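You operate a simulated robot arm through the tools that you are given. There is no shell and no other tool.

You run a simulated robot arm. Do the job below in one go: nothing can be reset, and whatever is moved stays where it is left.

## Task
Take a sand sample and weigh it.
Fine: lay the tub's lid on the bench, scoop sand into the sample jar up to about the black line, spilling a spoonful at most, and put the scoop back. Close the jar and the tub, weigh the closed jar on the scale, read it and put it back. Set down upright: scoop.

Only the result counts: the job must be done as asked and must still hold three seconds after the hand-in. Knocking over, shifting, dropping, spilling or breaking anything else fails it. Lids that push on must go on centred and level and be pressed home; caps that screw on are set level and turned clockwise until they are tight.

## Robot
A 6-joint arm with a two-finger gripper, fixed in place. Base frame: the origin is on the floor under the middle of its stand, x ahead of it, y to its left, z up; the work surface is at about z = 860. Lengths are in mm, angles in rad, forces in N, time in s.
It reaches about 1206 mm from its shoulder. Its first joint turns from -2.897 to 2.897 rad. Payload 2.45 kg.
The tool frame sits at the grasp point between the pads (the TCP): z along the fingers, y along the line on which they close. The tips reach 20 mm beyond it. The gripper opens to 140 mm; its body begins 168 mm behind the TCP.
Orientation is that of the tool frame in the base frame, as a unit quaternion [x, y, z, w]. With the fingers straight down and closing along the base's y, the tool's x points along the base's -x, its y along +y and its z along -z.

## Interface
- The arm moves only by the tool nudge_tool. Its argument "increments" is a list of rows, each an object (a shift or turn left out is 0, a gripper value left out holds the last) with "xyz": the shift along the tool's x, y, z in mm, a list of three; "delta_rot": the turn, a rotation vector about the tool's x, y, z in rad, a list of three. In form: [{"xyz": [tx, ty, tz], "delta_rot": [rx, ry, rz]}, ...]. A call has 1 to 20 rows; each row is the pose to reach, as a shift and turn from the pose commanded when the call began, along the tool's axes at that moment. "grip" is the finger opening in mm, from 0 to 140, set as the call begins (left out, the last holds). Rows are played at 5 a second. More than 50 mm and 0.15 rad between two rows, or a gripper value outside its range, and nothing of the call is played. A pose out of reach is approached as far as the arm can. The call stops where the force on the tool passes 40 N (or 10 N more than at its start, if that is more) or the arm is blocked; 0.2 s more then pass. The fingers move at their own pace (about 45 mm/s each) and stop on an object; they squeeze with about 27 N. The grip force told is the motor's: it shows also when the fingers shut on nothing. Time passes only in rows, and 0.2 s behind the last, so rows that repeat a pose let the fingers close. The reply holds the time, the measured pose of the TCP, the force on the tool along the base axes, the opening and the grip force, in the units named above and with some noise, with the torque about the TCP (base axes, N m) and any sound that the robot's microphone picked up, and new pictures: "views" is both (left out), scene, wrist or none.
- Cameras (640 x 400 px; columns grow to the right, rows downward): "scene" is fixed at [212.5, 491.2, 1659]; the picture's right is [-0.15, -0.99, 0.00], its down [-0.87, 0.13, -0.48] and it looks along [0.48, -0.07, -0.88] (base axes); focal length 245 px, centre (320, 200). "wrist" rides on the gripper at [78, 11, -209] in the tool frame; the picture's right is [-0.14, 0.99, 0.00], its down [-0.92, -0.13, -0.37] and it looks along [-0.37, -0.05, 0.93] (tool axes); focal length 280 px, centre (320, 200). There is no depth. A picture from a camera that has moved, and an enlarged one, comes with that camera's place and axes in the base frame and with its lens. The place of the scene camera against the robot may be out by one fixed shift of up to 18 mm in any direction.
- inspect(camera, box): a new picture of the part [left, top, right, bottom] of that camera's present view, enlarged. It takes no simulated time.
- hand_in(): hands the job in; it is judged then, once.

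Places have to be worked out from the pictures, the camera data and where the tool is seen. Open the gripper and draw the arm clear of the work before you hand the job in, unless the task says otherwise.

The tools are called after "Request:" as name(argument=value, ...) on one line, values as JSON. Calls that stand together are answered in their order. nudge_tool: Moves the arm, as the interface text tells. Its arguments: {"type":"object","properties":{"increments":{"type":"array","items":{"type":"object","properties":{"xyz":{"type":"array","items":{"type":"number"}},"delta_rot":{"type":"array","items":{"type":"number"}}}}},"grip":{"type":"number"},"views":{"type":"string","enum":["both","scene","wrist","none"]}},"required":["increments"]} The other tools are called the same way: inspect (camera, box) takes an enlarged picture of a part of a camera's view; hand_in () hands the job in.

At the start:

```text
time_s: 0.0
tcp_pos: [690.9, 160.4, 1263.5]
ee_rot: [0.001, 1.0, 0.0, 0.0]
force: [-0.3, 0.6, 0.2]
moment: [0.02, 0.02, 0.03]
opening: 139.9
finger_force: 0.1
```

scene: 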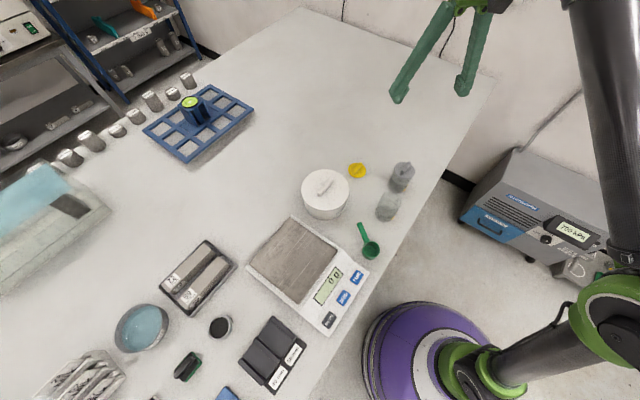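
wrist: 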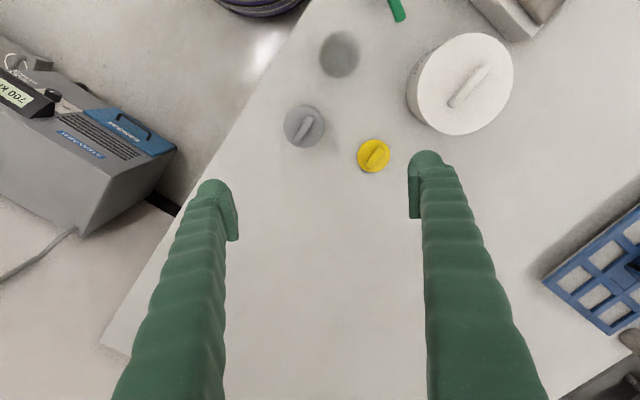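

I start by looking closer at the tub, jars, scoop and scale, to work out what is what before moving.

Request:
inspect(camera="scene", box=[280, 140, 440, 280])

Request:
inspect(camera="wrist", box=[260, 0, 560, 190])

Request:
inspect(camera="scene", box=[100, 200, 400, 400])

Request:
inspect(camera="scene", box=[120, 60, 280, 170])

```text
2.86 times, centred on (360, 210) of scene
camera zoom: at [212.5, 491.2, 1659.0], right [-0.15, -0.99, 0.0], down [-0.87, 0.13, -0.48], along [0.48, -0.07, -0.88], focal length 701 px, centre (206, 171)
```

zoom: 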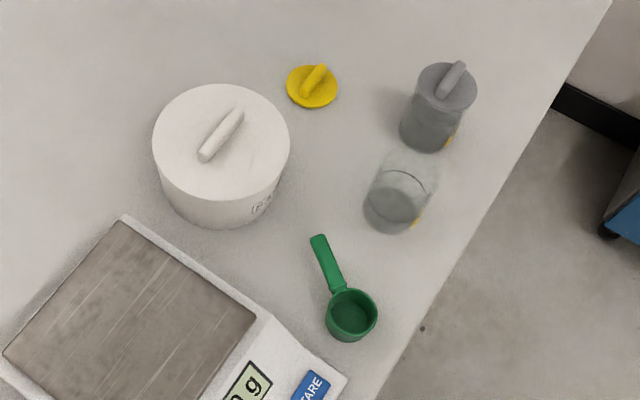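

```text
2.11 times, centred on (410, 95) of wrist
camera zoom: at [611.9, 171.9, 1472.8], right [0.14, 0.99, 0.0], down [0.92, -0.13, 0.37], along [0.37, -0.05, -0.93], focal length 590 px, centre (130, 421)
```

zoom: 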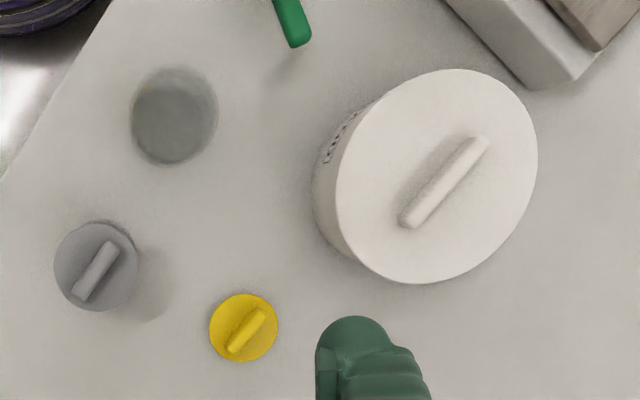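

```text
2.00 times, centred on (250, 300) of scene
camera zoom: at [212.5, 491.2, 1659.0], right [-0.15, -0.99, 0.0], down [-0.87, 0.13, -0.48], along [0.48, -0.07, -0.88], focal length 491 px, centre (460, 0)
```

zoom: 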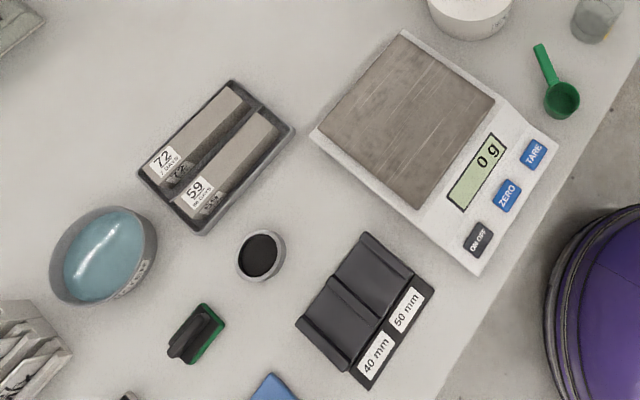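

```text
3.64 times, centred on (200, 115) of scene
camera zoom: at [212.5, 491.2, 1659.0], right [-0.15, -0.99, 0.0], down [-0.87, 0.13, -0.48], along [0.48, -0.07, -0.88], focal length 892 px, centre (756, 509)
```

zoom: 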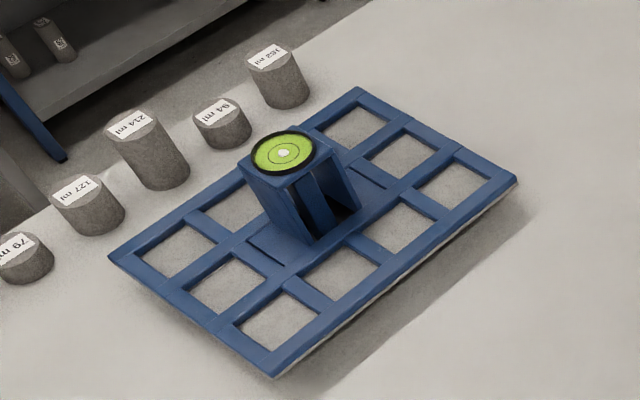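

The open jar (black line) seems to be near (557, 215), the closed grey-lid jar near (674, 136), the yellow lid near (760, 268), the tub near (642, 421), the scoop bowl near (430, 305) with its handle toward +x, and the scale near (430, 550). I move to a viewing pose above the jar and scoop area, staying high.

Request:
nudge_tool(increments=[{"xyz": [38, 22, 30]}, {"xyz": [76, 44, 60]}, {"xyz": [114, 66, 90]}, {"xyz": [152, 88, 120]}, {"xyz": [190, 110, 150]}, {"xyz": [190, 110, 150]}], views="both")

```text
refused: row 1 steps farther than a row can; nothing moved
```

The first step was 53 mm, just over the limit; I split it into smaller rows.

Request:
nudge_tool(increments=[{"xyz": [32, 18, 25]}, {"xyz": [64, 36, 50]}, {"xyz": [96, 54, 75]}, {"xyz": [128, 72, 100]}, {"xyz": [160, 90, 125]}, {"xyz": [190, 110, 150]}, {"xyz": [190, 110, 150]}], views="both")

```text
time_s: 1.6
tcp_pos: [498.6, 268.6, 1110.9]
ee_rot: [-0.001, 1.0, 0.0, 0.001]
force: [0.2, 0.1, 0.0]
moment: [-0.02, -0.01, 0.02]
opening: 139.9
finger_force: 0.0
camera wrist: at [421.0, 280.1, 1320.1], right [0.14, 0.99, 0.0], down [0.92, -0.13, 0.37], along [0.37, -0.05, -0.93], focal length 280 px, centre (320, 200)
```

scene: 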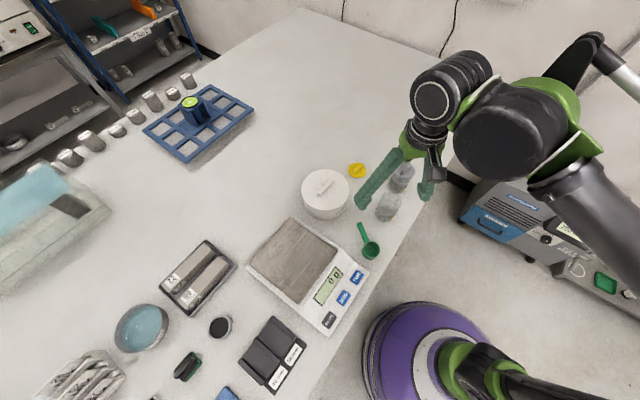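
wrist: 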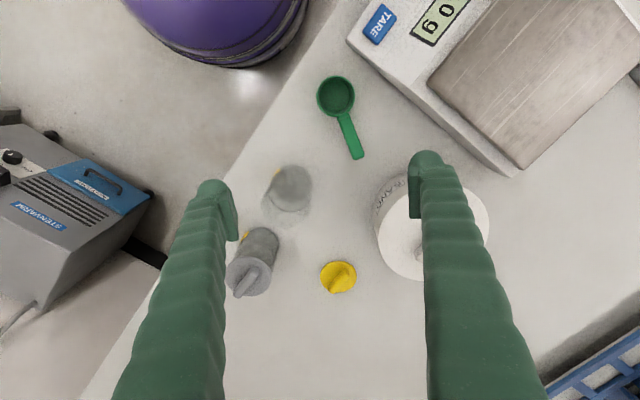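

Request:
inspect(camera="wrist", box=[220, 60, 380, 160])

Request:
inspect(camera="wrist", box=[220, 150, 380, 310])

Request:
inspect(camera="wrist", box=[350, 150, 510, 300])

```text
4.00 times, centred on (300, 110) of wrist
camera zoom: at [421.0, 280.1, 1320.1], right [0.14, 0.99, 0.0], down [0.92, -0.13, 0.37], along [0.37, -0.05, -0.93], focal length 1122 px, centre (400, 560)
```

zoom: 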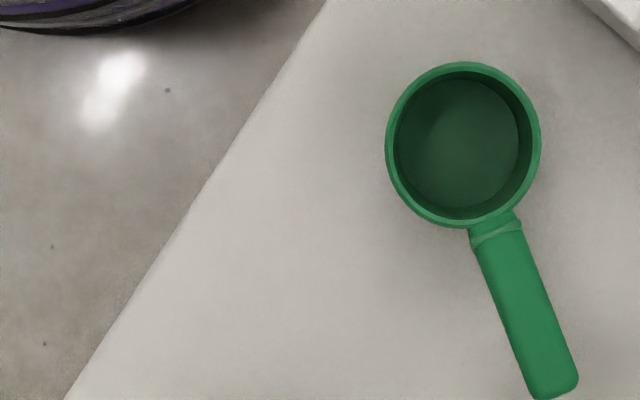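

```text
2.50 times, centred on (300, 230) of wrist
camera zoom: at [421.0, 280.1, 1320.1], right [0.14, 0.99, 0.0], down [0.92, -0.13, 0.37], along [0.37, -0.05, -0.93], focal length 701 px, centre (370, 125)
```

zoom: 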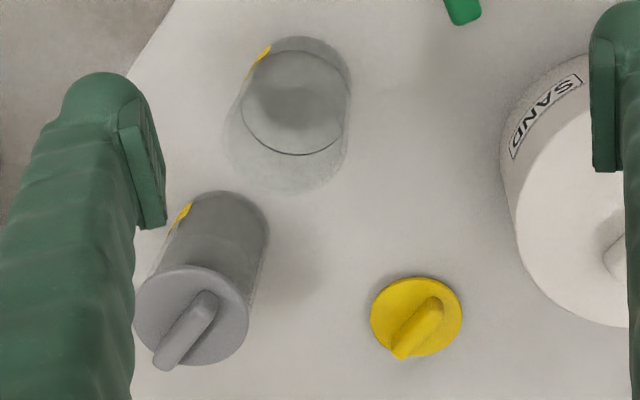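

```text
2.67 times, centred on (430, 225) of wrist
camera zoom: at [421.0, 280.1, 1320.1], right [0.14, 0.99, 0.0], down [0.92, -0.13, 0.37], along [0.37, -0.05, -0.93], focal length 748 px, centre (27, 133)
```

zoom: 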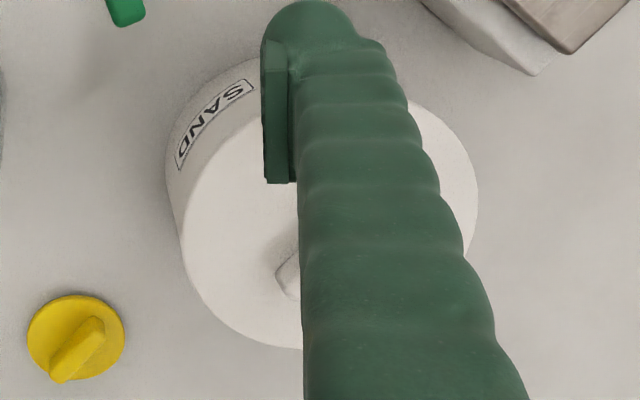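

The handle bar of the tub lid runs roughly along (−0.64, 0.77), centred near (647, 423). I move over the tub and turn the tool about −50° in the base frame so the fingers close across the bar, then look again.

Request:
nudge_tool(increments=[{"xyz": [-24.7, 25.7, 5], "delta_rot": [0, 0, 0.147]}, {"xyz": [-49.4, 51.4, 10], "delta_rot": [0, 0, 0.294]}, {"xyz": [-74.2, 77.2, 15], "delta_rot": [0, 0, 0.441]}, {"xyz": [-98.9, 102.9, 20], "delta_rot": [0, 0, 0.588]}, {"xyz": [-123.7, 128.7, 25], "delta_rot": [0, 0, 0.735]}, {"xyz": [-148.4, 154.4, 31], "delta_rot": [0, 0, 0.881]}, {"xyz": [-148.4, 154.4, 31], "delta_rot": [0, 0, 0.881]}], views="both")

```text
time_s: 3.2
tcp_pos: [647.0, 426.3, 1080.2]
ee_rot: [0.426, 0.905, 0.0, 0.0]
force: [-0.4, -1.2, 0.2]
moment: [0.03, 0.0, 0.01]
opening: 139.9
finger_force: 0.0
camera wrist: at [606.8, 492.7, 1289.6], right [0.85, 0.52, 0.0], down [0.49, -0.79, 0.37], along [0.19, -0.31, -0.93], focal length 280 px, centre (320, 200)
```

scene: 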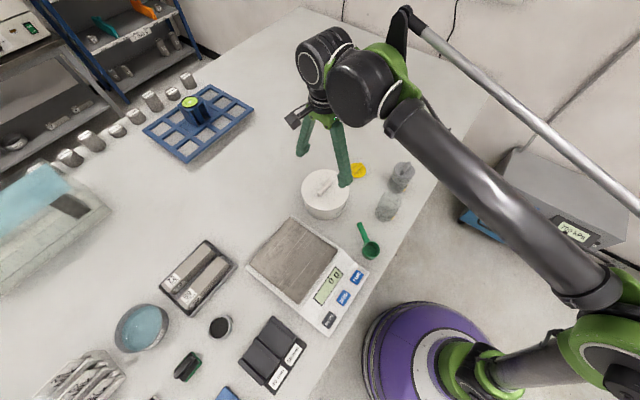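
wrist: 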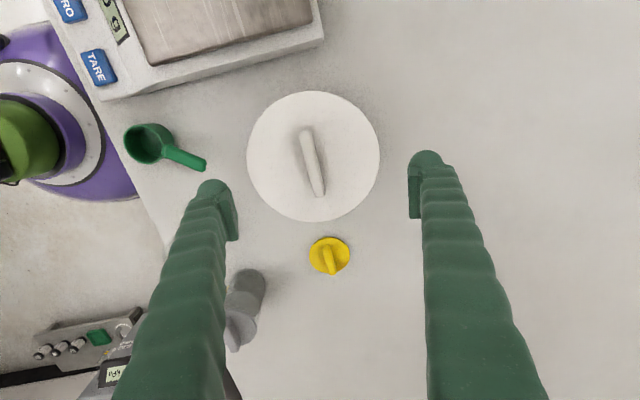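

Now I zoom on the lid to get the bar's pose accurately.

Request:
inspect(camera="wrist", box=[240, 80, 400, 230])

Request:
inspect(camera="wrist", box=[110, 110, 220, 180])

Request:
inspect(camera="wrist", box=[280, 220, 380, 290])

Request:
inspect(camera="scene", box=[280, 150, 420, 270])

```text
2.67 times, centred on (320, 155) of wrist
camera zoom: at [606.8, 492.7, 1289.6], right [0.85, 0.52, 0.0], down [0.49, -0.79, 0.37], along [0.19, -0.31, -0.93], focal length 748 px, centre (320, 320)
```

zoom: 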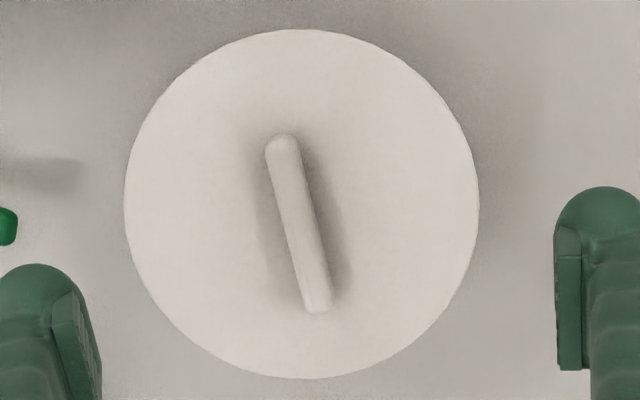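

```text
5.71 times, centred on (165, 145) of wrist
camera zoom: at [606.8, 492.7, 1289.6], right [0.85, 0.52, 0.0], down [0.49, -0.79, 0.37], along [0.19, -0.31, -0.93], focal length 1602 px, centre (1206, 514)
```

zoom: 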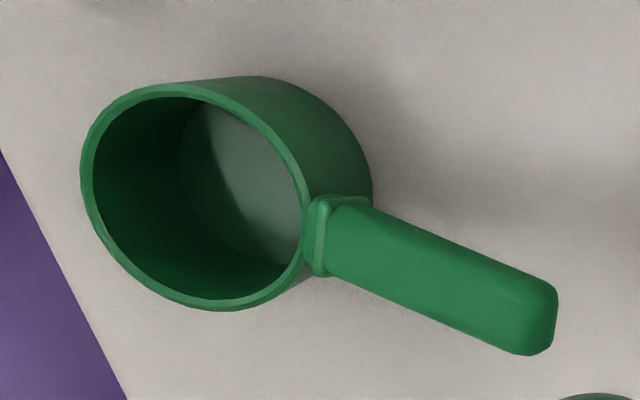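

```text
5.71 times, centred on (330, 255) of wrist
camera zoom: at [606.8, 492.7, 1289.6], right [0.85, 0.52, 0.0], down [0.49, -0.79, 0.37], along [0.19, -0.31, -0.93], focal length 1602 px, centre (263, -114)
```

zoom: 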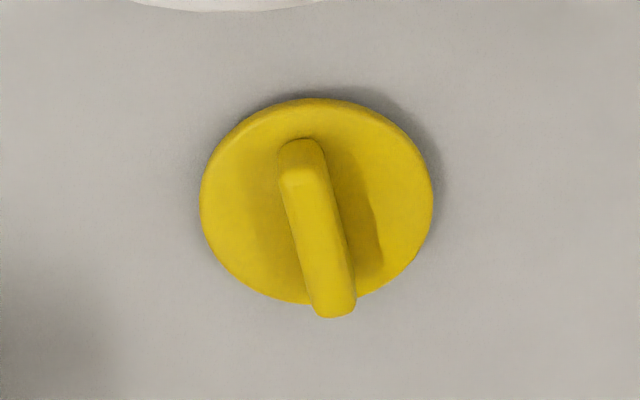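

```text
3.33 times, centred on (350, 210) of scene
camera zoom: at [212.5, 491.2, 1659.0], right [-0.15, -0.99, 0.0], down [-0.87, 0.13, -0.48], along [0.48, -0.07, -0.88], focal length 818 px, centre (220, 167)
```

zoom: 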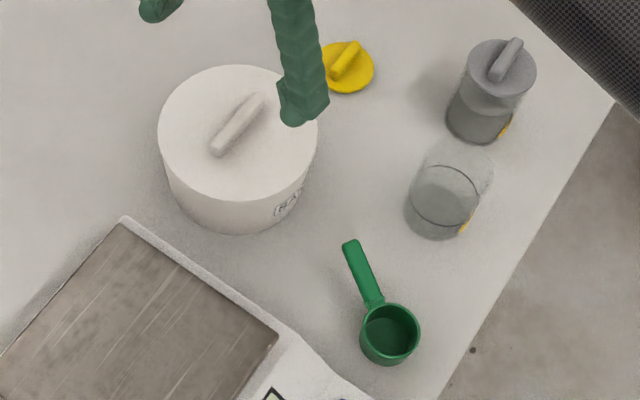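

The lid top is near (642, 420, 943), about 166 mm across, with its bar about 13 mm thick at −46°. I fine-turn, centre over it, descend to about z = 1010 and narrow the fingers to 60 mm, then check.

Request:
nudge_tool(increments=[{"xyz": [-1, -8, 20], "delta_rot": [0, 0, -0.068]}, {"xyz": [-1, -8, 45], "delta_rot": [0, 0, -0.068]}, {"xyz": [-1, -8, 70], "delta_rot": [0, 0, -0.068]}, {"xyz": [-1, -8, 70], "delta_rot": [0, 0, -0.068]}], grip=60, views="both")

```text
time_s: 4.2
tcp_pos: [642.2, 418.8, 1011.1]
ee_rot: [0.394, 0.919, 0.001, 0.0]
force: [-0.9, -0.4, -0.3]
moment: [0.0, -0.05, -0.02]
opening: 59.9
finger_force: 0.1
camera wrist: at [597.3, 482.4, 1220.1], right [0.81, 0.58, 0.0], down [0.54, -0.76, 0.37], along [0.21, -0.3, -0.93], focal length 280 px, centre (320, 200)
```

scene: 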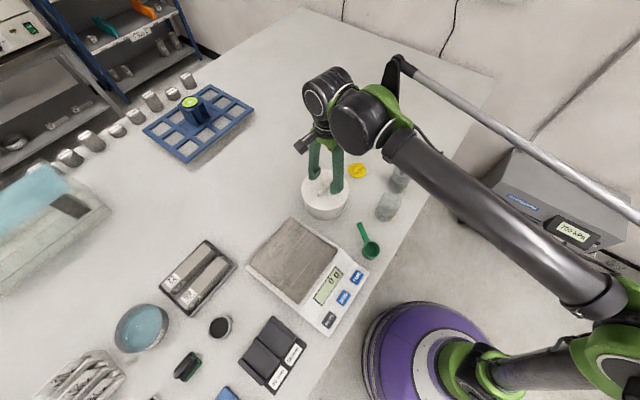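
wrist: 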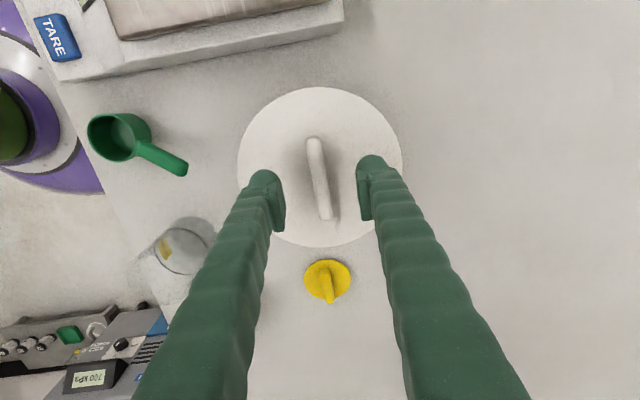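

The fingers are aligned with the bar. I descend to about z = 968 (tips just above the lid), then close on the bar.

Request:
nudge_tool(increments=[{"xyz": [-1, 0, 20]}, {"xyz": [-2, 0, 35]}, {"xyz": [-2, 0, 42]}, {"xyz": [-2, 0, 42]}], views="wrist")

Request:
nudge_tool(increments=[{"xyz": [0, 0, 0]}, {"xyz": [0, 0, 0]}, {"xyz": [0, 0, 0]}, {"xyz": [0, 0, 0]}], grip=0, views="both")

```text
time_s: 4.9
tcp_pos: [643.7, 417.0, 976.3]
ee_rot: [0.395, 0.919, 0.001, 0.001]
force: [-4.1, -0.2, 15.0]
moment: [-0.2, 0.25, -0.03]
opening: 60.2
finger_force: 0.2
stopped in row 3: the force on the tool passed its limit at 60 N (the readings are from after the stop); the commanded pose is now the measured one
camera wrist: at [597.8, 481.2, 1185.3], right [0.81, 0.58, 0.0], down [0.54, -0.76, 0.37], along [0.22, -0.3, -0.93], focal length 280 px, centre (320, 200)
```

wrist: 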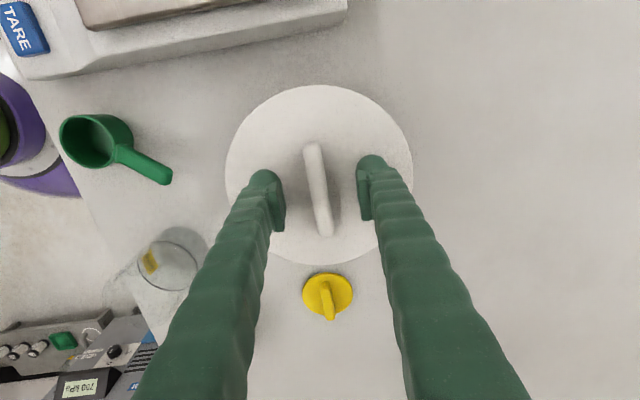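

```text
time_s: 5.6
tcp_pos: [644.5, 416.1, 976.2]
ee_rot: [0.394, 0.919, 0.0, 0.001]
force: [-1.7, -1.9, 20.5]
moment: [-0.34, 0.49, 0.07]
opening: 15.8
finger_force: 13.1
stopped in row 3: the force on the tool passed its limit at 41 N (the readings are from after the stop); the commanded pose is now the measured one
camera wrist: at [597.5, 480.2, 1186.3], right [0.81, 0.58, 0.0], down [0.54, -0.76, 0.37], along [0.22, -0.3, -0.93], focal length 280 px, centre (320, 200)
```

scene: 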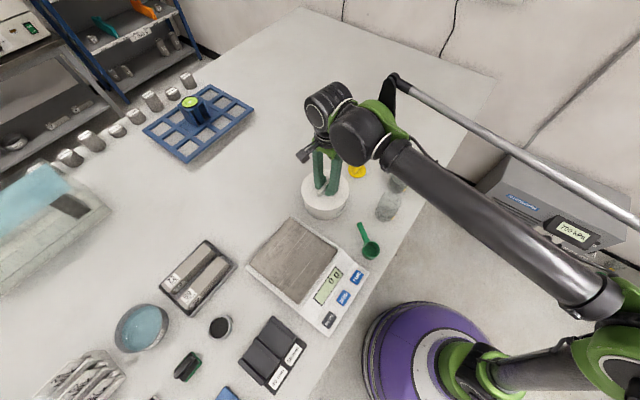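
wrist: 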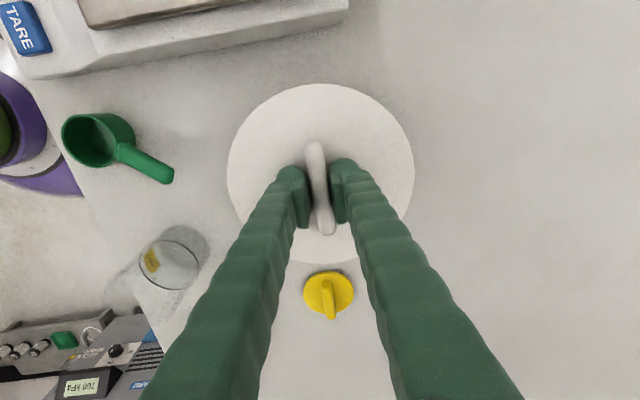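

The tips touched the lid at TCP z ≈ 976 (so the lid top is about 956), and the fingers are already on the bar (16 mm). I lift 4 mm to relieve the push while closing fully.

Request:
nudge_tool(increments=[{"xyz": [0, 0, -2]}, {"xyz": [0, 0, -4]}, {"xyz": [0, 0, -4]}, {"xyz": [0, 0, -4]}], grip=0, views="wrist")

```text
time_s: 6.6
tcp_pos: [644.1, 416.9, 980.3]
ee_rot: [0.395, 0.919, 0.0, 0.002]
force: [0.0, 0.0, -0.5]
moment: [0.03, -0.01, 0.0]
opening: 12.7
finger_force: 27.0
heard: snap
camera wrist: at [598.2, 481.3, 1189.2], right [0.81, 0.58, 0.0], down [0.54, -0.76, 0.37], along [0.22, -0.3, -0.93], focal length 280 px, centre (320, 200)
```

wrist: 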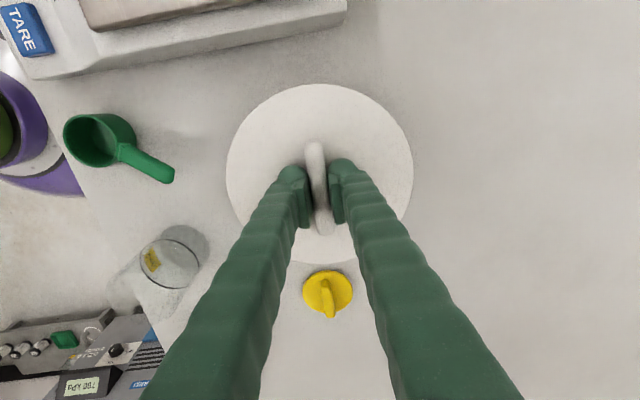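

A snap was heard while lifting, so the push-fit probably let go. I now raise the lid straight up 60 mm slowly.

Request:
nudge_tool(increments=[{"xyz": [0, 0, -5]}, {"xyz": [0, 0, -12]}, {"xyz": [0, 0, -25]}, {"xyz": [0, 0, -40]}, {"xyz": [0, 0, -60]}, {"xyz": [0, 0, -60]}], views="both")

```text
time_s: 8.0
tcp_pos: [643.5, 417.3, 1040.9]
ee_rot: [0.395, 0.919, 0.0, 0.001]
force: [-0.1, -0.1, -1.1]
moment: [0.0, -0.02, 0.0]
opening: 12.7
finger_force: 27.0
camera wrist: at [597.6, 481.2, 1249.4], right [0.81, 0.58, 0.0], down [0.54, -0.76, 0.37], along [0.22, -0.3, -0.93], focal length 280 px, centre (320, 200)
```

scene: 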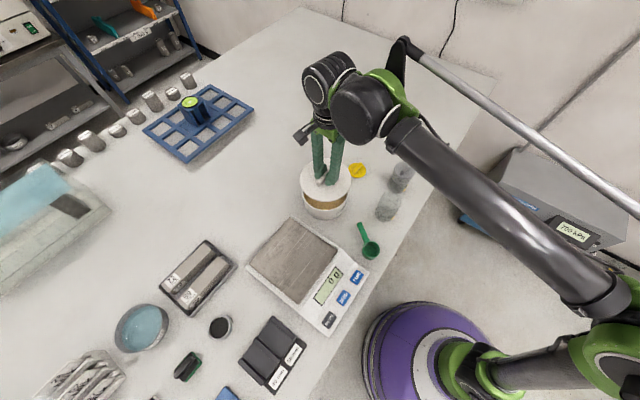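
wrist: 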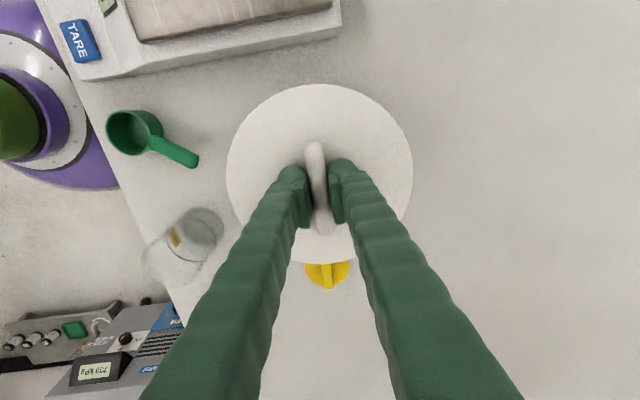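

The lid is off and held well. I carry it to a clear spot near (840, 450), well past the tub, and lower it to just above the bench.

Request:
nudge_tool(increments=[{"xyz": [-18.5, 27.5, 0]}, {"xyz": [-37, 55, 0]}, {"xyz": [-55.5, 82.4, 0]}, {"xyz": [-74, 110, 0]}, {"xyz": [-92.5, 137.4, 0]}, {"xyz": [-111, 165, 0]}, {"xyz": [-111, 165, 35]}, {"xyz": [-111, 165, 70]}, {"xyz": [-111, 165, 100]}, {"xyz": [-111, 165, 115]}, {"xyz": [-111, 165, 115]}], views="both")

```text
time_s: 10.4
tcp_pos: [840.7, 448.0, 923.9]
ee_rot: [0.395, 0.919, -0.001, 0.001]
force: [0.4, 1.0, -1.3]
moment: [-0.01, -0.03, -0.01]
opening: 12.7
finger_force: 27.2
camera wrist: at [794.2, 513.0, 1132.7], right [0.81, 0.58, 0.0], down [0.54, -0.76, 0.37], along [0.22, -0.3, -0.93], focal length 280 px, centre (320, 200)
```

scene: 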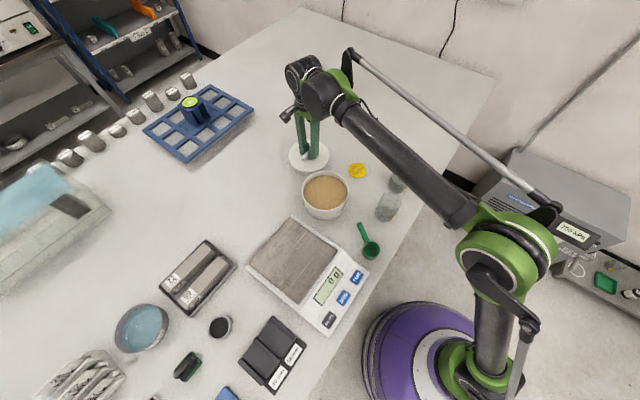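
wrist: 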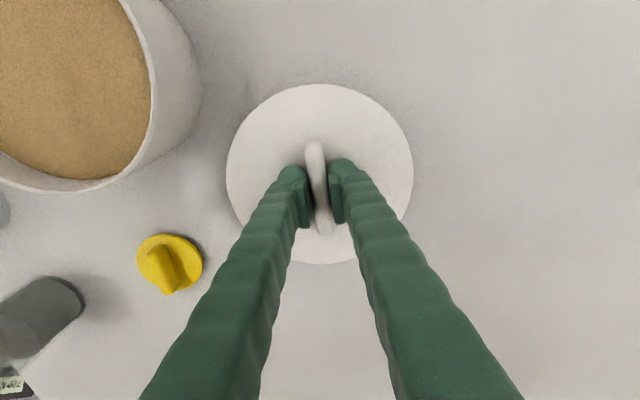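

The spot is clear. I lower in small steps and watch the force for contact.

Request:
nudge_tool(increments=[{"xyz": [0, 0, 4]}, {"xyz": [0, 0, 8]}, {"xyz": [0, 0, 12]}, {"xyz": [0, 0, 16]}, {"xyz": [0, 0, 16]}], views="wrist")

```text
time_s: 11.6
tcp_pos: [840.6, 449.3, 909.9]
ee_rot: [0.395, 0.919, -0.001, 0.0]
force: [-0.1, -0.2, -0.7]
moment: [0.0, 0.01, -0.01]
opening: 12.9
finger_force: 26.6
camera wrist: at [794.2, 513.3, 1118.2], right [0.81, 0.58, 0.0], down [0.54, -0.76, 0.37], along [0.22, -0.3, -0.93], focal length 280 px, centre (320, 200)
```

wrist: 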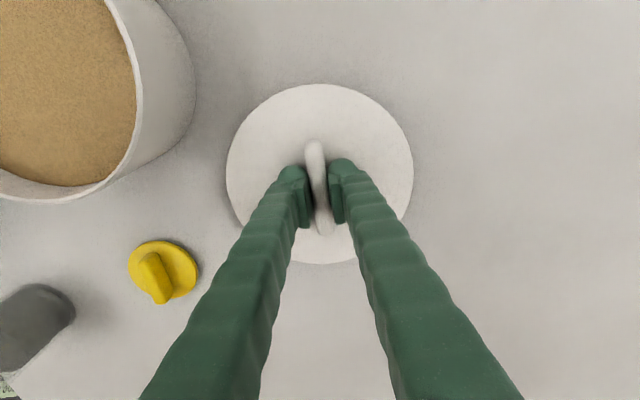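

No contact yet at z ≈ 909; I keep lowering in small steps.

Request:
nudge_tool(increments=[{"xyz": [0, 0, 2.5]}, {"xyz": [0, 0, 5]}, {"xyz": [0, 0, 7.5]}, {"xyz": [0, 0, 10]}, {"xyz": [0, 0, 10]}], views="none")

```text
time_s: 12.8
tcp_pos: [841.2, 449.3, 899.5]
ee_rot: [0.395, 0.919, 0.0, 0.001]
force: [0.7, -0.3, -0.4]
moment: [-0.01, 0.01, -0.04]
opening: 12.9
finger_force: 26.6
```

Still free at z ≈ 899; another few millimetres.

Request:
nudge_tool(increments=[{"xyz": [0, 0, 2]}, {"xyz": [0, 0, 4]}, {"xyz": [0, 0, 6]}, {"xyz": [0, 0, 6]}], views="wrist")

```text
time_s: 13.8
tcp_pos: [839.8, 449.3, 892.4]
ee_rot: [0.395, 0.919, 0.0, 0.001]
force: [0.0, 0.4, -1.2]
moment: [0.03, 0.0, 0.02]
opening: 12.8
finger_force: 27.0
camera wrist: at [793.8, 513.9, 1102.2], right [0.81, 0.58, 0.0], down [0.54, -0.76, 0.37], along [0.22, -0.3, -0.93], focal length 280 px, centre (320, 200)
```

wrist: 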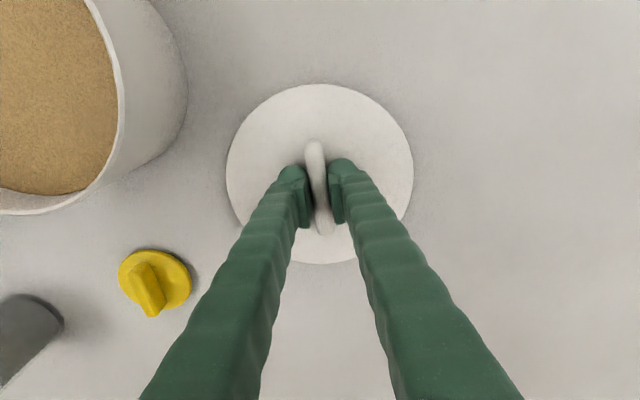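

Still hanging free at z ≈ 892, so the lid is thin; I continue carefully.

Request:
nudge_tool(increments=[{"xyz": [0, 0, 1.5]}, {"xyz": [0, 0, 3]}, {"xyz": [0, 0, 4.5]}, {"xyz": [0, 0, 4.5]}], views="none")

```text
time_s: 14.7
tcp_pos: [840.5, 449.5, 891.3]
ee_rot: [0.395, 0.919, 0.001, 0.001]
force: [-1.5, -0.5, 16.6]
moment: [-0.05, 0.16, 0.01]
opening: 12.8
finger_force: 27.1
stopped in row 4: the force on the tool passed its limit at 43 N (the readings are from after the stop); the commanded pose is now the measured one
```

Contact with the bench at TCP z ≈ 891. I open the fingers, then rise.

Request:
nudge_tool(increments=[{"xyz": [0, 0, -1]}, {"xyz": [0, 0, -1]}, {"xyz": [0, 0, -1]}, {"xyz": [0, 0, -10]}, {"xyz": [0, 0, -30]}, {"xyz": [0, 0, -70]}, {"xyz": [0, 0, -110]}, {"xyz": [0, 0, -110]}], grip=60, views="both")

```text
time_s: 16.5
tcp_pos: [841.1, 449.3, 999.7]
ee_rot: [0.394, 0.919, 0.0, 0.001]
force: [-0.4, 0.0, 0.7]
moment: [-0.02, -0.02, 0.0]
opening: 60.1
finger_force: 0.0
camera wrist: at [794.0, 513.9, 1209.0], right [0.81, 0.58, 0.0], down [0.54, -0.76, 0.37], along [0.22, -0.3, -0.93], focal length 280 px, centre (320, 200)
```

scene: 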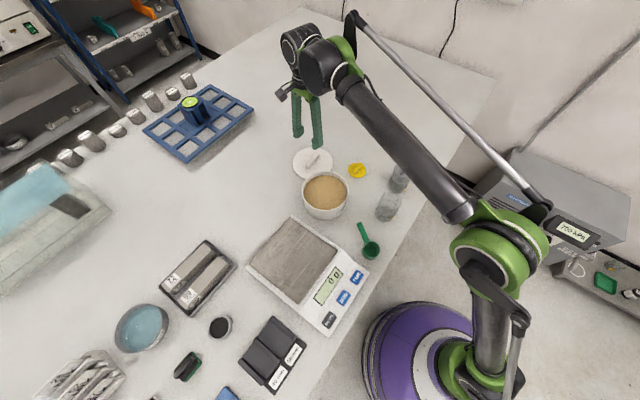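
wrist: 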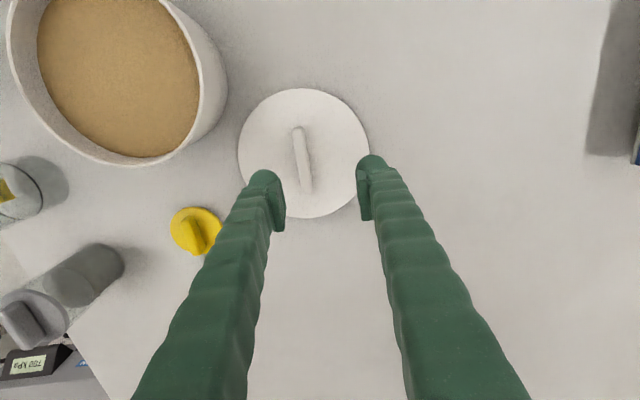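

The tub lid lies flat on the bench near (826, 437); the tub is open and nothing spilled. Next I go above the scoop, turning so that the fingers will close across its handle (handle direction about 14° from +x), and look at it closely.

Request:
nudge_tool(increments=[{"xyz": [17.3, -38.9, -8.9], "delta_rot": [0, 0, -0.1173]}, {"xyz": [34.6, -77.9, -17.8], "delta_rot": [0, 0, -0.2346]}, {"xyz": [51.8, -116.8, -26.7], "delta_rot": [0, 0, -0.3519]}, {"xyz": [69.1, -155.7, -35.6], "delta_rot": [0, 0, -0.4692]}, {"xyz": [86.4, -194.7, -44.4], "delta_rot": [0, 0, -0.5865]}, {"xyz": [103.7, -233.6, -53.3], "delta_rot": [0, 0, -0.7038]}, {"xyz": [121, -272.5, -62.2], "delta_rot": [0, 0, -0.8211]}, {"xyz": [138.2, -311.4, -71.1], "delta_rot": [0, 0, -0.9384]}, {"xyz": [155.5, -350.4, -80], "delta_rot": [0, 0, -1.056]}, {"xyz": [155.5, -350.4, -80], "delta_rot": [0, 0, -1.056]}], grip=60, views="both")

```text
time_s: 18.7
tcp_pos: [476.6, 320.0, 1080.1]
ee_rot: [-0.122, 0.993, 0.0, 0.002]
force: [-0.2, 0.1, 0.3]
moment: [-0.02, -0.01, 0.03]
opening: 60.0
finger_force: 0.0
camera wrist: at [398.0, 311.3, 1288.9], right [-0.11, 0.99, 0.0], down [0.92, 0.1, 0.37], along [0.37, 0.04, -0.93], focal length 280 px, centre (320, 200)
```

scene: 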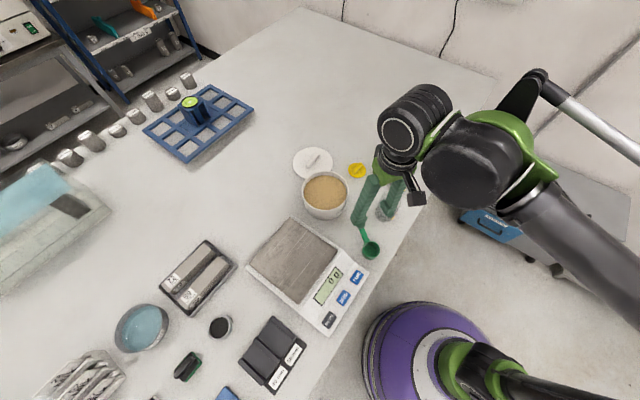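
wrist: 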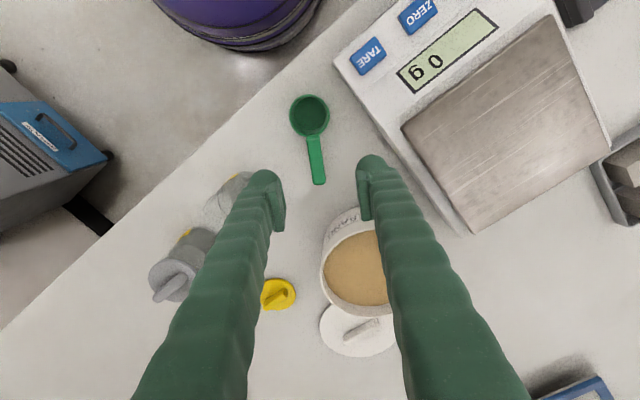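

I zoom in on the scoop from here.

Request:
inspect(camera="wrist", box=[270, 80, 350, 200])

Request:
inspect(camera="wrist", box=[190, 160, 400, 370])

```text
3.33 times, centred on (310, 140) of wrist
camera zoom: at [398.0, 311.3, 1288.9], right [-0.11, 0.99, 0.0], down [0.92, 0.1, 0.37], along [0.37, 0.04, -0.93], focal length 935 px, centre (353, 400)
```

zoom: 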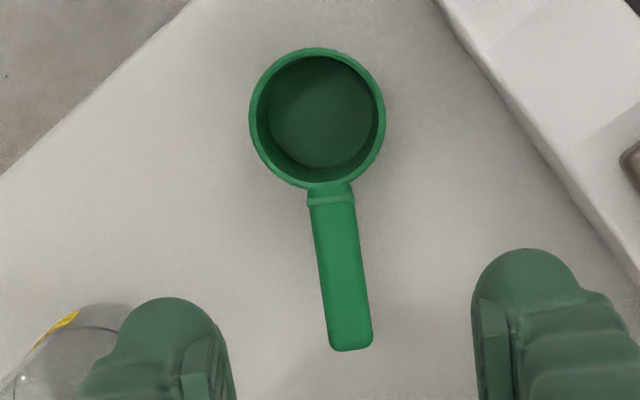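

```text
1.90 times, centred on (295, 265) of wrist
camera zoom: at [398.0, 311.3, 1288.9], right [-0.11, 0.99, 0.0], down [0.92, 0.1, 0.37], along [0.37, 0.04, -0.93], focal length 534 px, centre (368, 76)
```

zoom: 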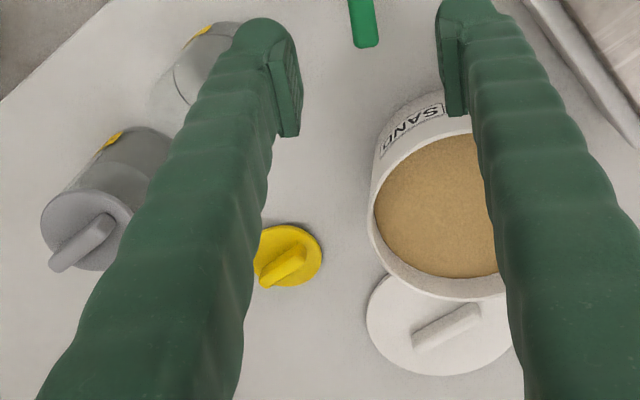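

The scoop's rim centre is at about (434.5, 301.5, 898) and its handle rises away at ~14.5° from +x, up to about (523, 324, 916). I will grip it 72 mm from the bowl axis with the tool leaning 45° back along the handle, so the same grip allows digging and pouring; first I move to a pre-grasp pose 100 mm back along that approach.

Request:
nudge_tool(increments=[{"xyz": [-16.2, -1.1, 10], "delta_rot": [0, 0.131, 0]}, {"xyz": [-32.4, -2.2, 25], "delta_rot": [0, 0.262, 0]}, {"xyz": [-48.6, -3.3, 45], "delta_rot": [0, 0.393, 0]}, {"xyz": [-64.9, -4.3, 65], "delta_rot": [0, 0.524, 0]}, {"xyz": [-81.1, -5.4, 85], "delta_rot": [0, 0.655, 0]}, {"xyz": [-97.3, -6.5, 102], "delta_rot": [0, 0.785, 0]}, {"xyz": [-97.3, -6.5, 102], "delta_rot": [0, 0.785, 0]}], grip=60, views="both")

```text
time_s: 20.3
tcp_pos: [549.3, 353.8, 992.4]
ee_rot: [-0.11, 0.965, -0.005, -0.236]
force: [0.4, -0.4, 0.0]
moment: [0.0, -0.03, 0.0]
opening: 60.6
finger_force: 0.2
out of reach, approached as far as the arm can: row 4, 5, 6, 7
camera wrist: at [575.4, 361.5, 1213.9], right [-0.09, 1.0, -0.02], down [0.99, 0.09, -0.1], along [-0.1, -0.03, -0.99], focal length 280 px, centre (320, 200)
```

scene: 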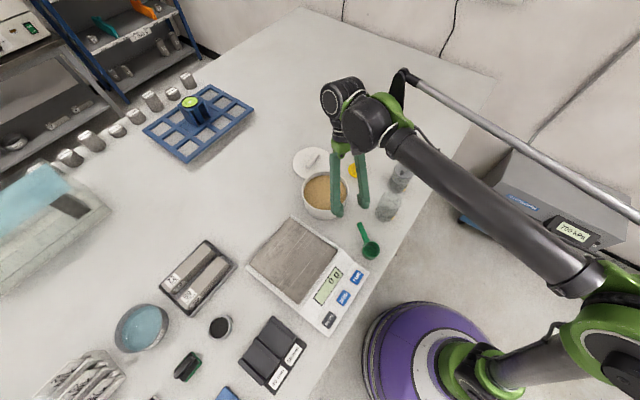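
wrist: 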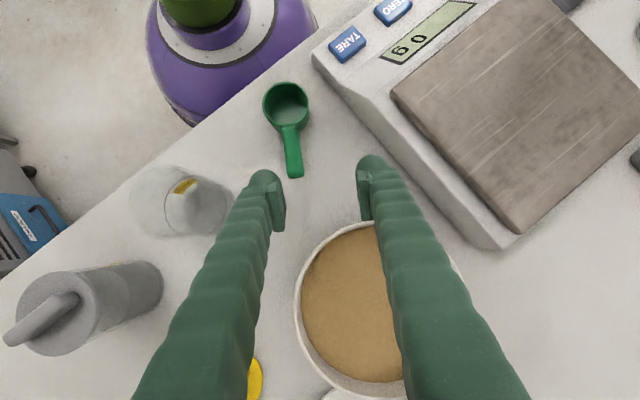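

The arm could only lean about 27° this way, so I will use a smaller lean (~20°). I turn back by 0.44 rad about the tool's y to see from which pose the shifts are now counted.

Request:
nudge_tool(increments=[{"xyz": [0, 0, 0], "delta_rot": [0, -0.14, 0]}, {"xyz": [0, 0, 0], "delta_rot": [0, -0.28, 0]}, {"xyz": [0, 0, 0], "delta_rot": [0, -0.42, 0]}, {"xyz": [0, 0, 0], "delta_rot": [0, -0.44, 0]}, {"xyz": [0, 0, 0], "delta_rot": [0, -0.44, 0]}], views="wrist")

```text
time_s: 21.5
tcp_pos: [551.0, 356.2, 991.8]
ee_rot: [-0.109, 0.994, 0.02, -0.019]
force: [0.6, 0.2, 0.6]
moment: [0.01, -0.02, 0.01]
opening: 60.3
finger_force: 0.1
camera wrist: at [481.7, 341.6, 1204.0], right [-0.08, 1.0, 0.04], down [0.94, 0.06, 0.33], along [0.33, 0.06, -0.94], focal length 280 px, centre (320, 200)
```

wrist: 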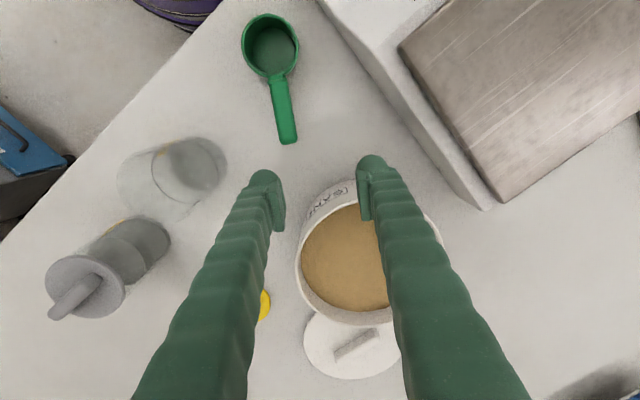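

The reached pose now counts as the start. I go to a pre-grasp 100 mm back from the handle, with a lean of 20° and the yaw corrected to 14.5°.

Request:
nudge_tool(increments=[{"xyz": [6.6, -8, -3.2], "delta_rot": [0.017, 0.1055, -0.009]}, {"xyz": [13.2, -16, -6.4], "delta_rot": [0.033, 0.211, -0.018]}, {"xyz": [19.8, -24.1, -9.6], "delta_rot": [0.05, 0.3165, -0.0265]}, {"xyz": [19.8, -24.1, -9.6], "delta_rot": [0.05, 0.3165, -0.0265]}], views="wrist")

```text
time_s: 22.5
tcp_pos: [538.5, 325.7, 1000.9]
ee_rot: [-0.124, 0.977, -0.024, -0.173]
force: [0.2, -0.8, 0.4]
moment: [0.0, -0.02, 0.01]
opening: 60.1
finger_force: 0.0
camera wrist: at [533.6, 336.8, 1224.1], right [-0.12, 0.99, -0.05], down [0.99, 0.12, 0.03], along [0.04, -0.04, -1.0], focal length 280 px, centre (320, 200)
```

wrist: 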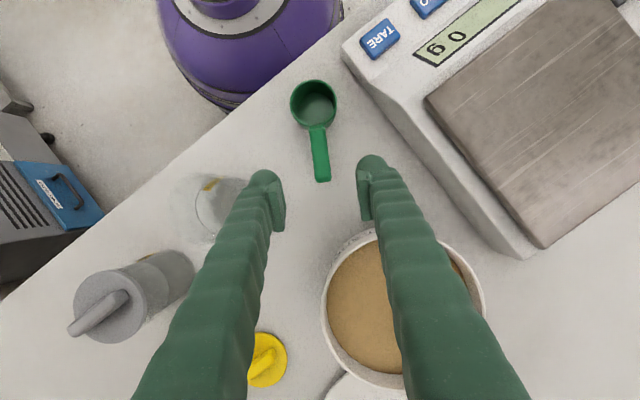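

Pose reached cleanly. I advance along the approach 85 mm with a small lateral correction, then look before the last bit.

Request:
nudge_tool(increments=[{"xyz": [0, 2, 35]}, {"xyz": [0, 2, 65]}, {"xyz": [0, 2, 85]}, {"xyz": [0, 2, 85]}], views="both")

Request:
inspect(camera="wrist", box=[230, 80, 410, 230])

Request:
inspect(camera="scene", box=[300, 180, 440, 280])

```text
time_s: 23.5
tcp_pos: [507.9, 322.0, 922.3]
ee_rot: [-0.124, 0.977, -0.022, -0.172]
force: [0.0, 0.1, 0.6]
moment: [0.05, 0.01, -0.01]
opening: 60.2
finger_force: 0.1
camera wrist: at [504.0, 331.4, 1145.4], right [-0.12, 0.99, -0.05], down [0.99, 0.12, 0.03], along [0.04, -0.04, -1.0], focal length 280 px, centre (320, 200)
```

scene: 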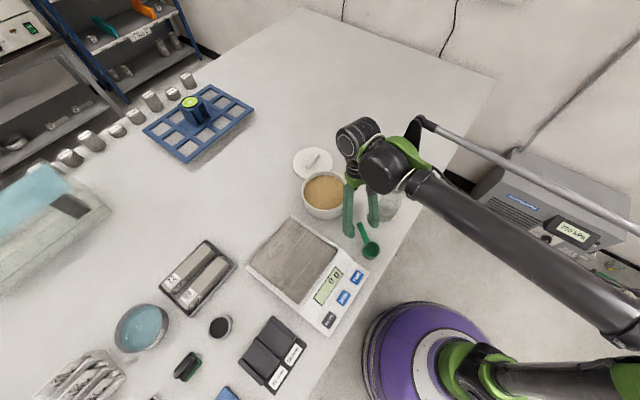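
wrist: 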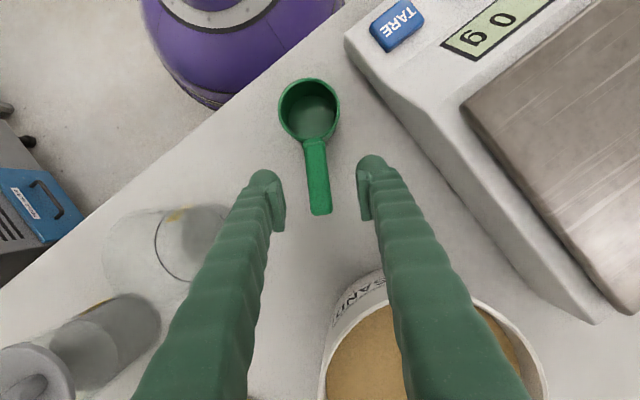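

```text
2.67 times, centred on (320, 155) of wrist
camera zoom: at [504.0, 331.4, 1145.4], right [-0.12, 0.99, -0.05], down [0.99, 0.12, 0.03], along [0.04, -0.04, -1.0], focal length 748 px, centre (320, 320)
```

zoom: 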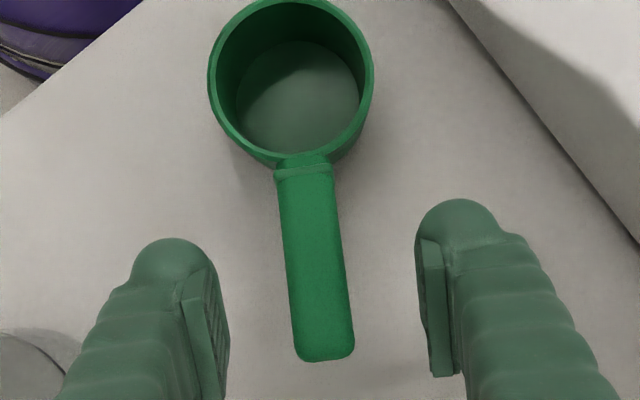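

```text
4.00 times, centred on (370, 230) of scene
camera zoom: at [212.5, 491.2, 1659.0], right [-0.15, -0.99, 0.0], down [-0.87, 0.13, -0.48], along [0.48, -0.07, -0.88], focal length 981 px, centre (120, 80)
```

zoom: 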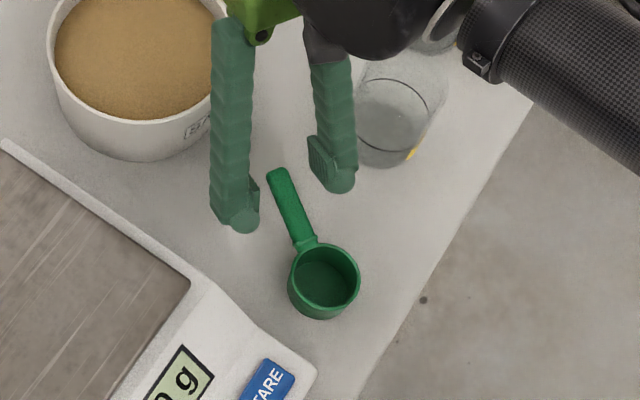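

The handle sits centred between the fingers. I advance the last 15 mm and then close on it.

Request:
nudge_tool(increments=[{"xyz": [0, -1, 8]}, {"xyz": [0, -1, 15]}, {"xyz": [0, -1, 15]}], views="none")

Request:
nudge_tool(increments=[{"xyz": [0, 0, 0]}, {"xyz": [0, 0, 0]}, {"xyz": [0, 0, 0]}, {"xyz": [0, 0, 0]}], grip=0, views="both")

```text
time_s: 24.3
tcp_pos: [503.0, 318.1, 908.3]
ee_rot: [-0.124, 0.977, -0.022, -0.172]
force: [-0.4, 0.7, -0.4]
moment: [0.0, 0.06, 0.01]
opening: 60.1
finger_force: 0.0
```

```text
time_s: 25.3
tcp_pos: [504.2, 318.4, 907.2]
ee_rot: [-0.124, 0.977, -0.021, -0.172]
force: [-0.3, 0.4, -1.0]
moment: [0.01, -0.04, 0.05]
opening: 17.8
finger_force: 26.9
camera wrist: at [499.4, 329.1, 1131.1], right [-0.12, 0.99, -0.05], down [0.99, 0.12, 0.03], along [0.04, -0.04, -1.0], focal length 280 px, centre (320, 200)
```

scene: 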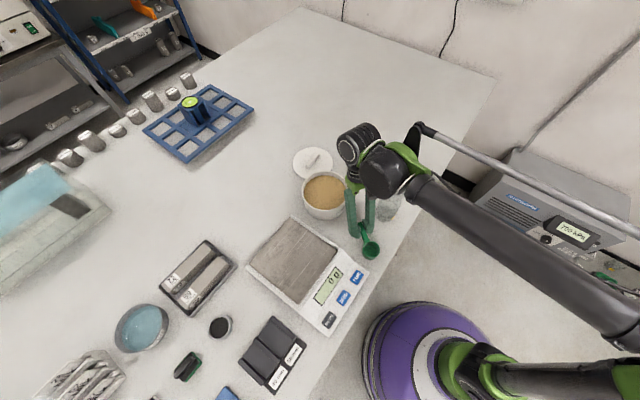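
wrist: 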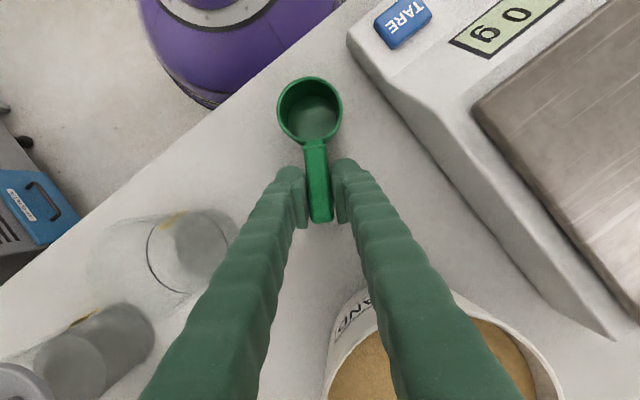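

The handle is held firmly (17.8 mm, 27 N). I lift straight up about 110 mm.

Request:
nudge_tool(increments=[{"xyz": [3.4, 0, -9.4]}, {"xyz": [10.3, 0, -28.2]}, {"xyz": [20.5, 0, -56.4]}, {"xyz": [30.8, 0, -84.6]}, {"xyz": [37.6, 0, -103.4]}, {"xyz": [37.6, 0, -103.4]}], views="both")

Request:
inspect(camera="wrist", box=[160, 50, 420, 250])

```text
time_s: 26.7
tcp_pos: [504.5, 318.3, 1017.8]
ee_rot: [-0.125, 0.977, -0.022, -0.172]
force: [0.8, -0.7, -0.8]
moment: [-0.01, -0.05, -0.01]
opening: 17.9
finger_force: 27.3
camera wrist: at [500.1, 329.7, 1241.0], right [-0.12, 0.99, -0.05], down [0.99, 0.12, 0.03], along [0.04, -0.04, -1.0], focal length 280 px, centre (320, 200)
```

scene: 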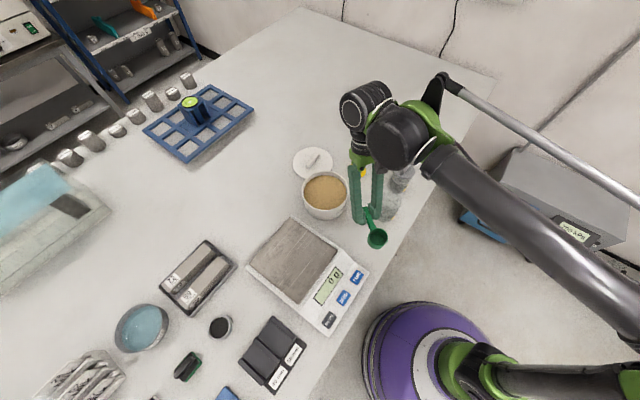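
wrist: 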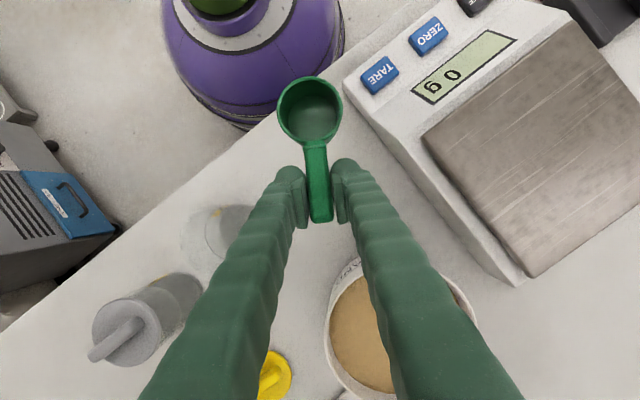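

```text
2.00 times, centred on (290, 150) of wrist
camera zoom: at [500.1, 329.7, 1241.0], right [-0.12, 0.99, -0.05], down [0.99, 0.12, 0.03], along [0.04, -0.04, -1.0], focal length 561 px, centre (380, 300)
```

zoom: 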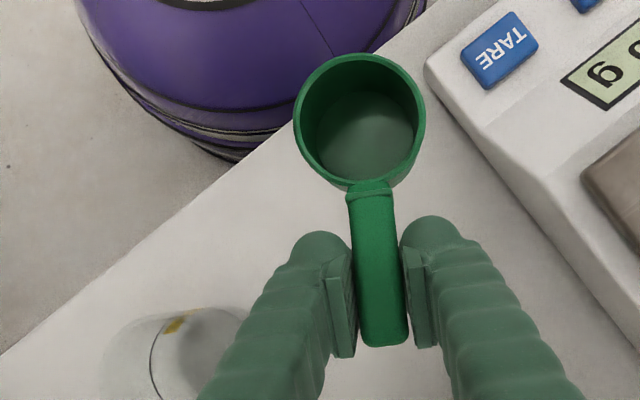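

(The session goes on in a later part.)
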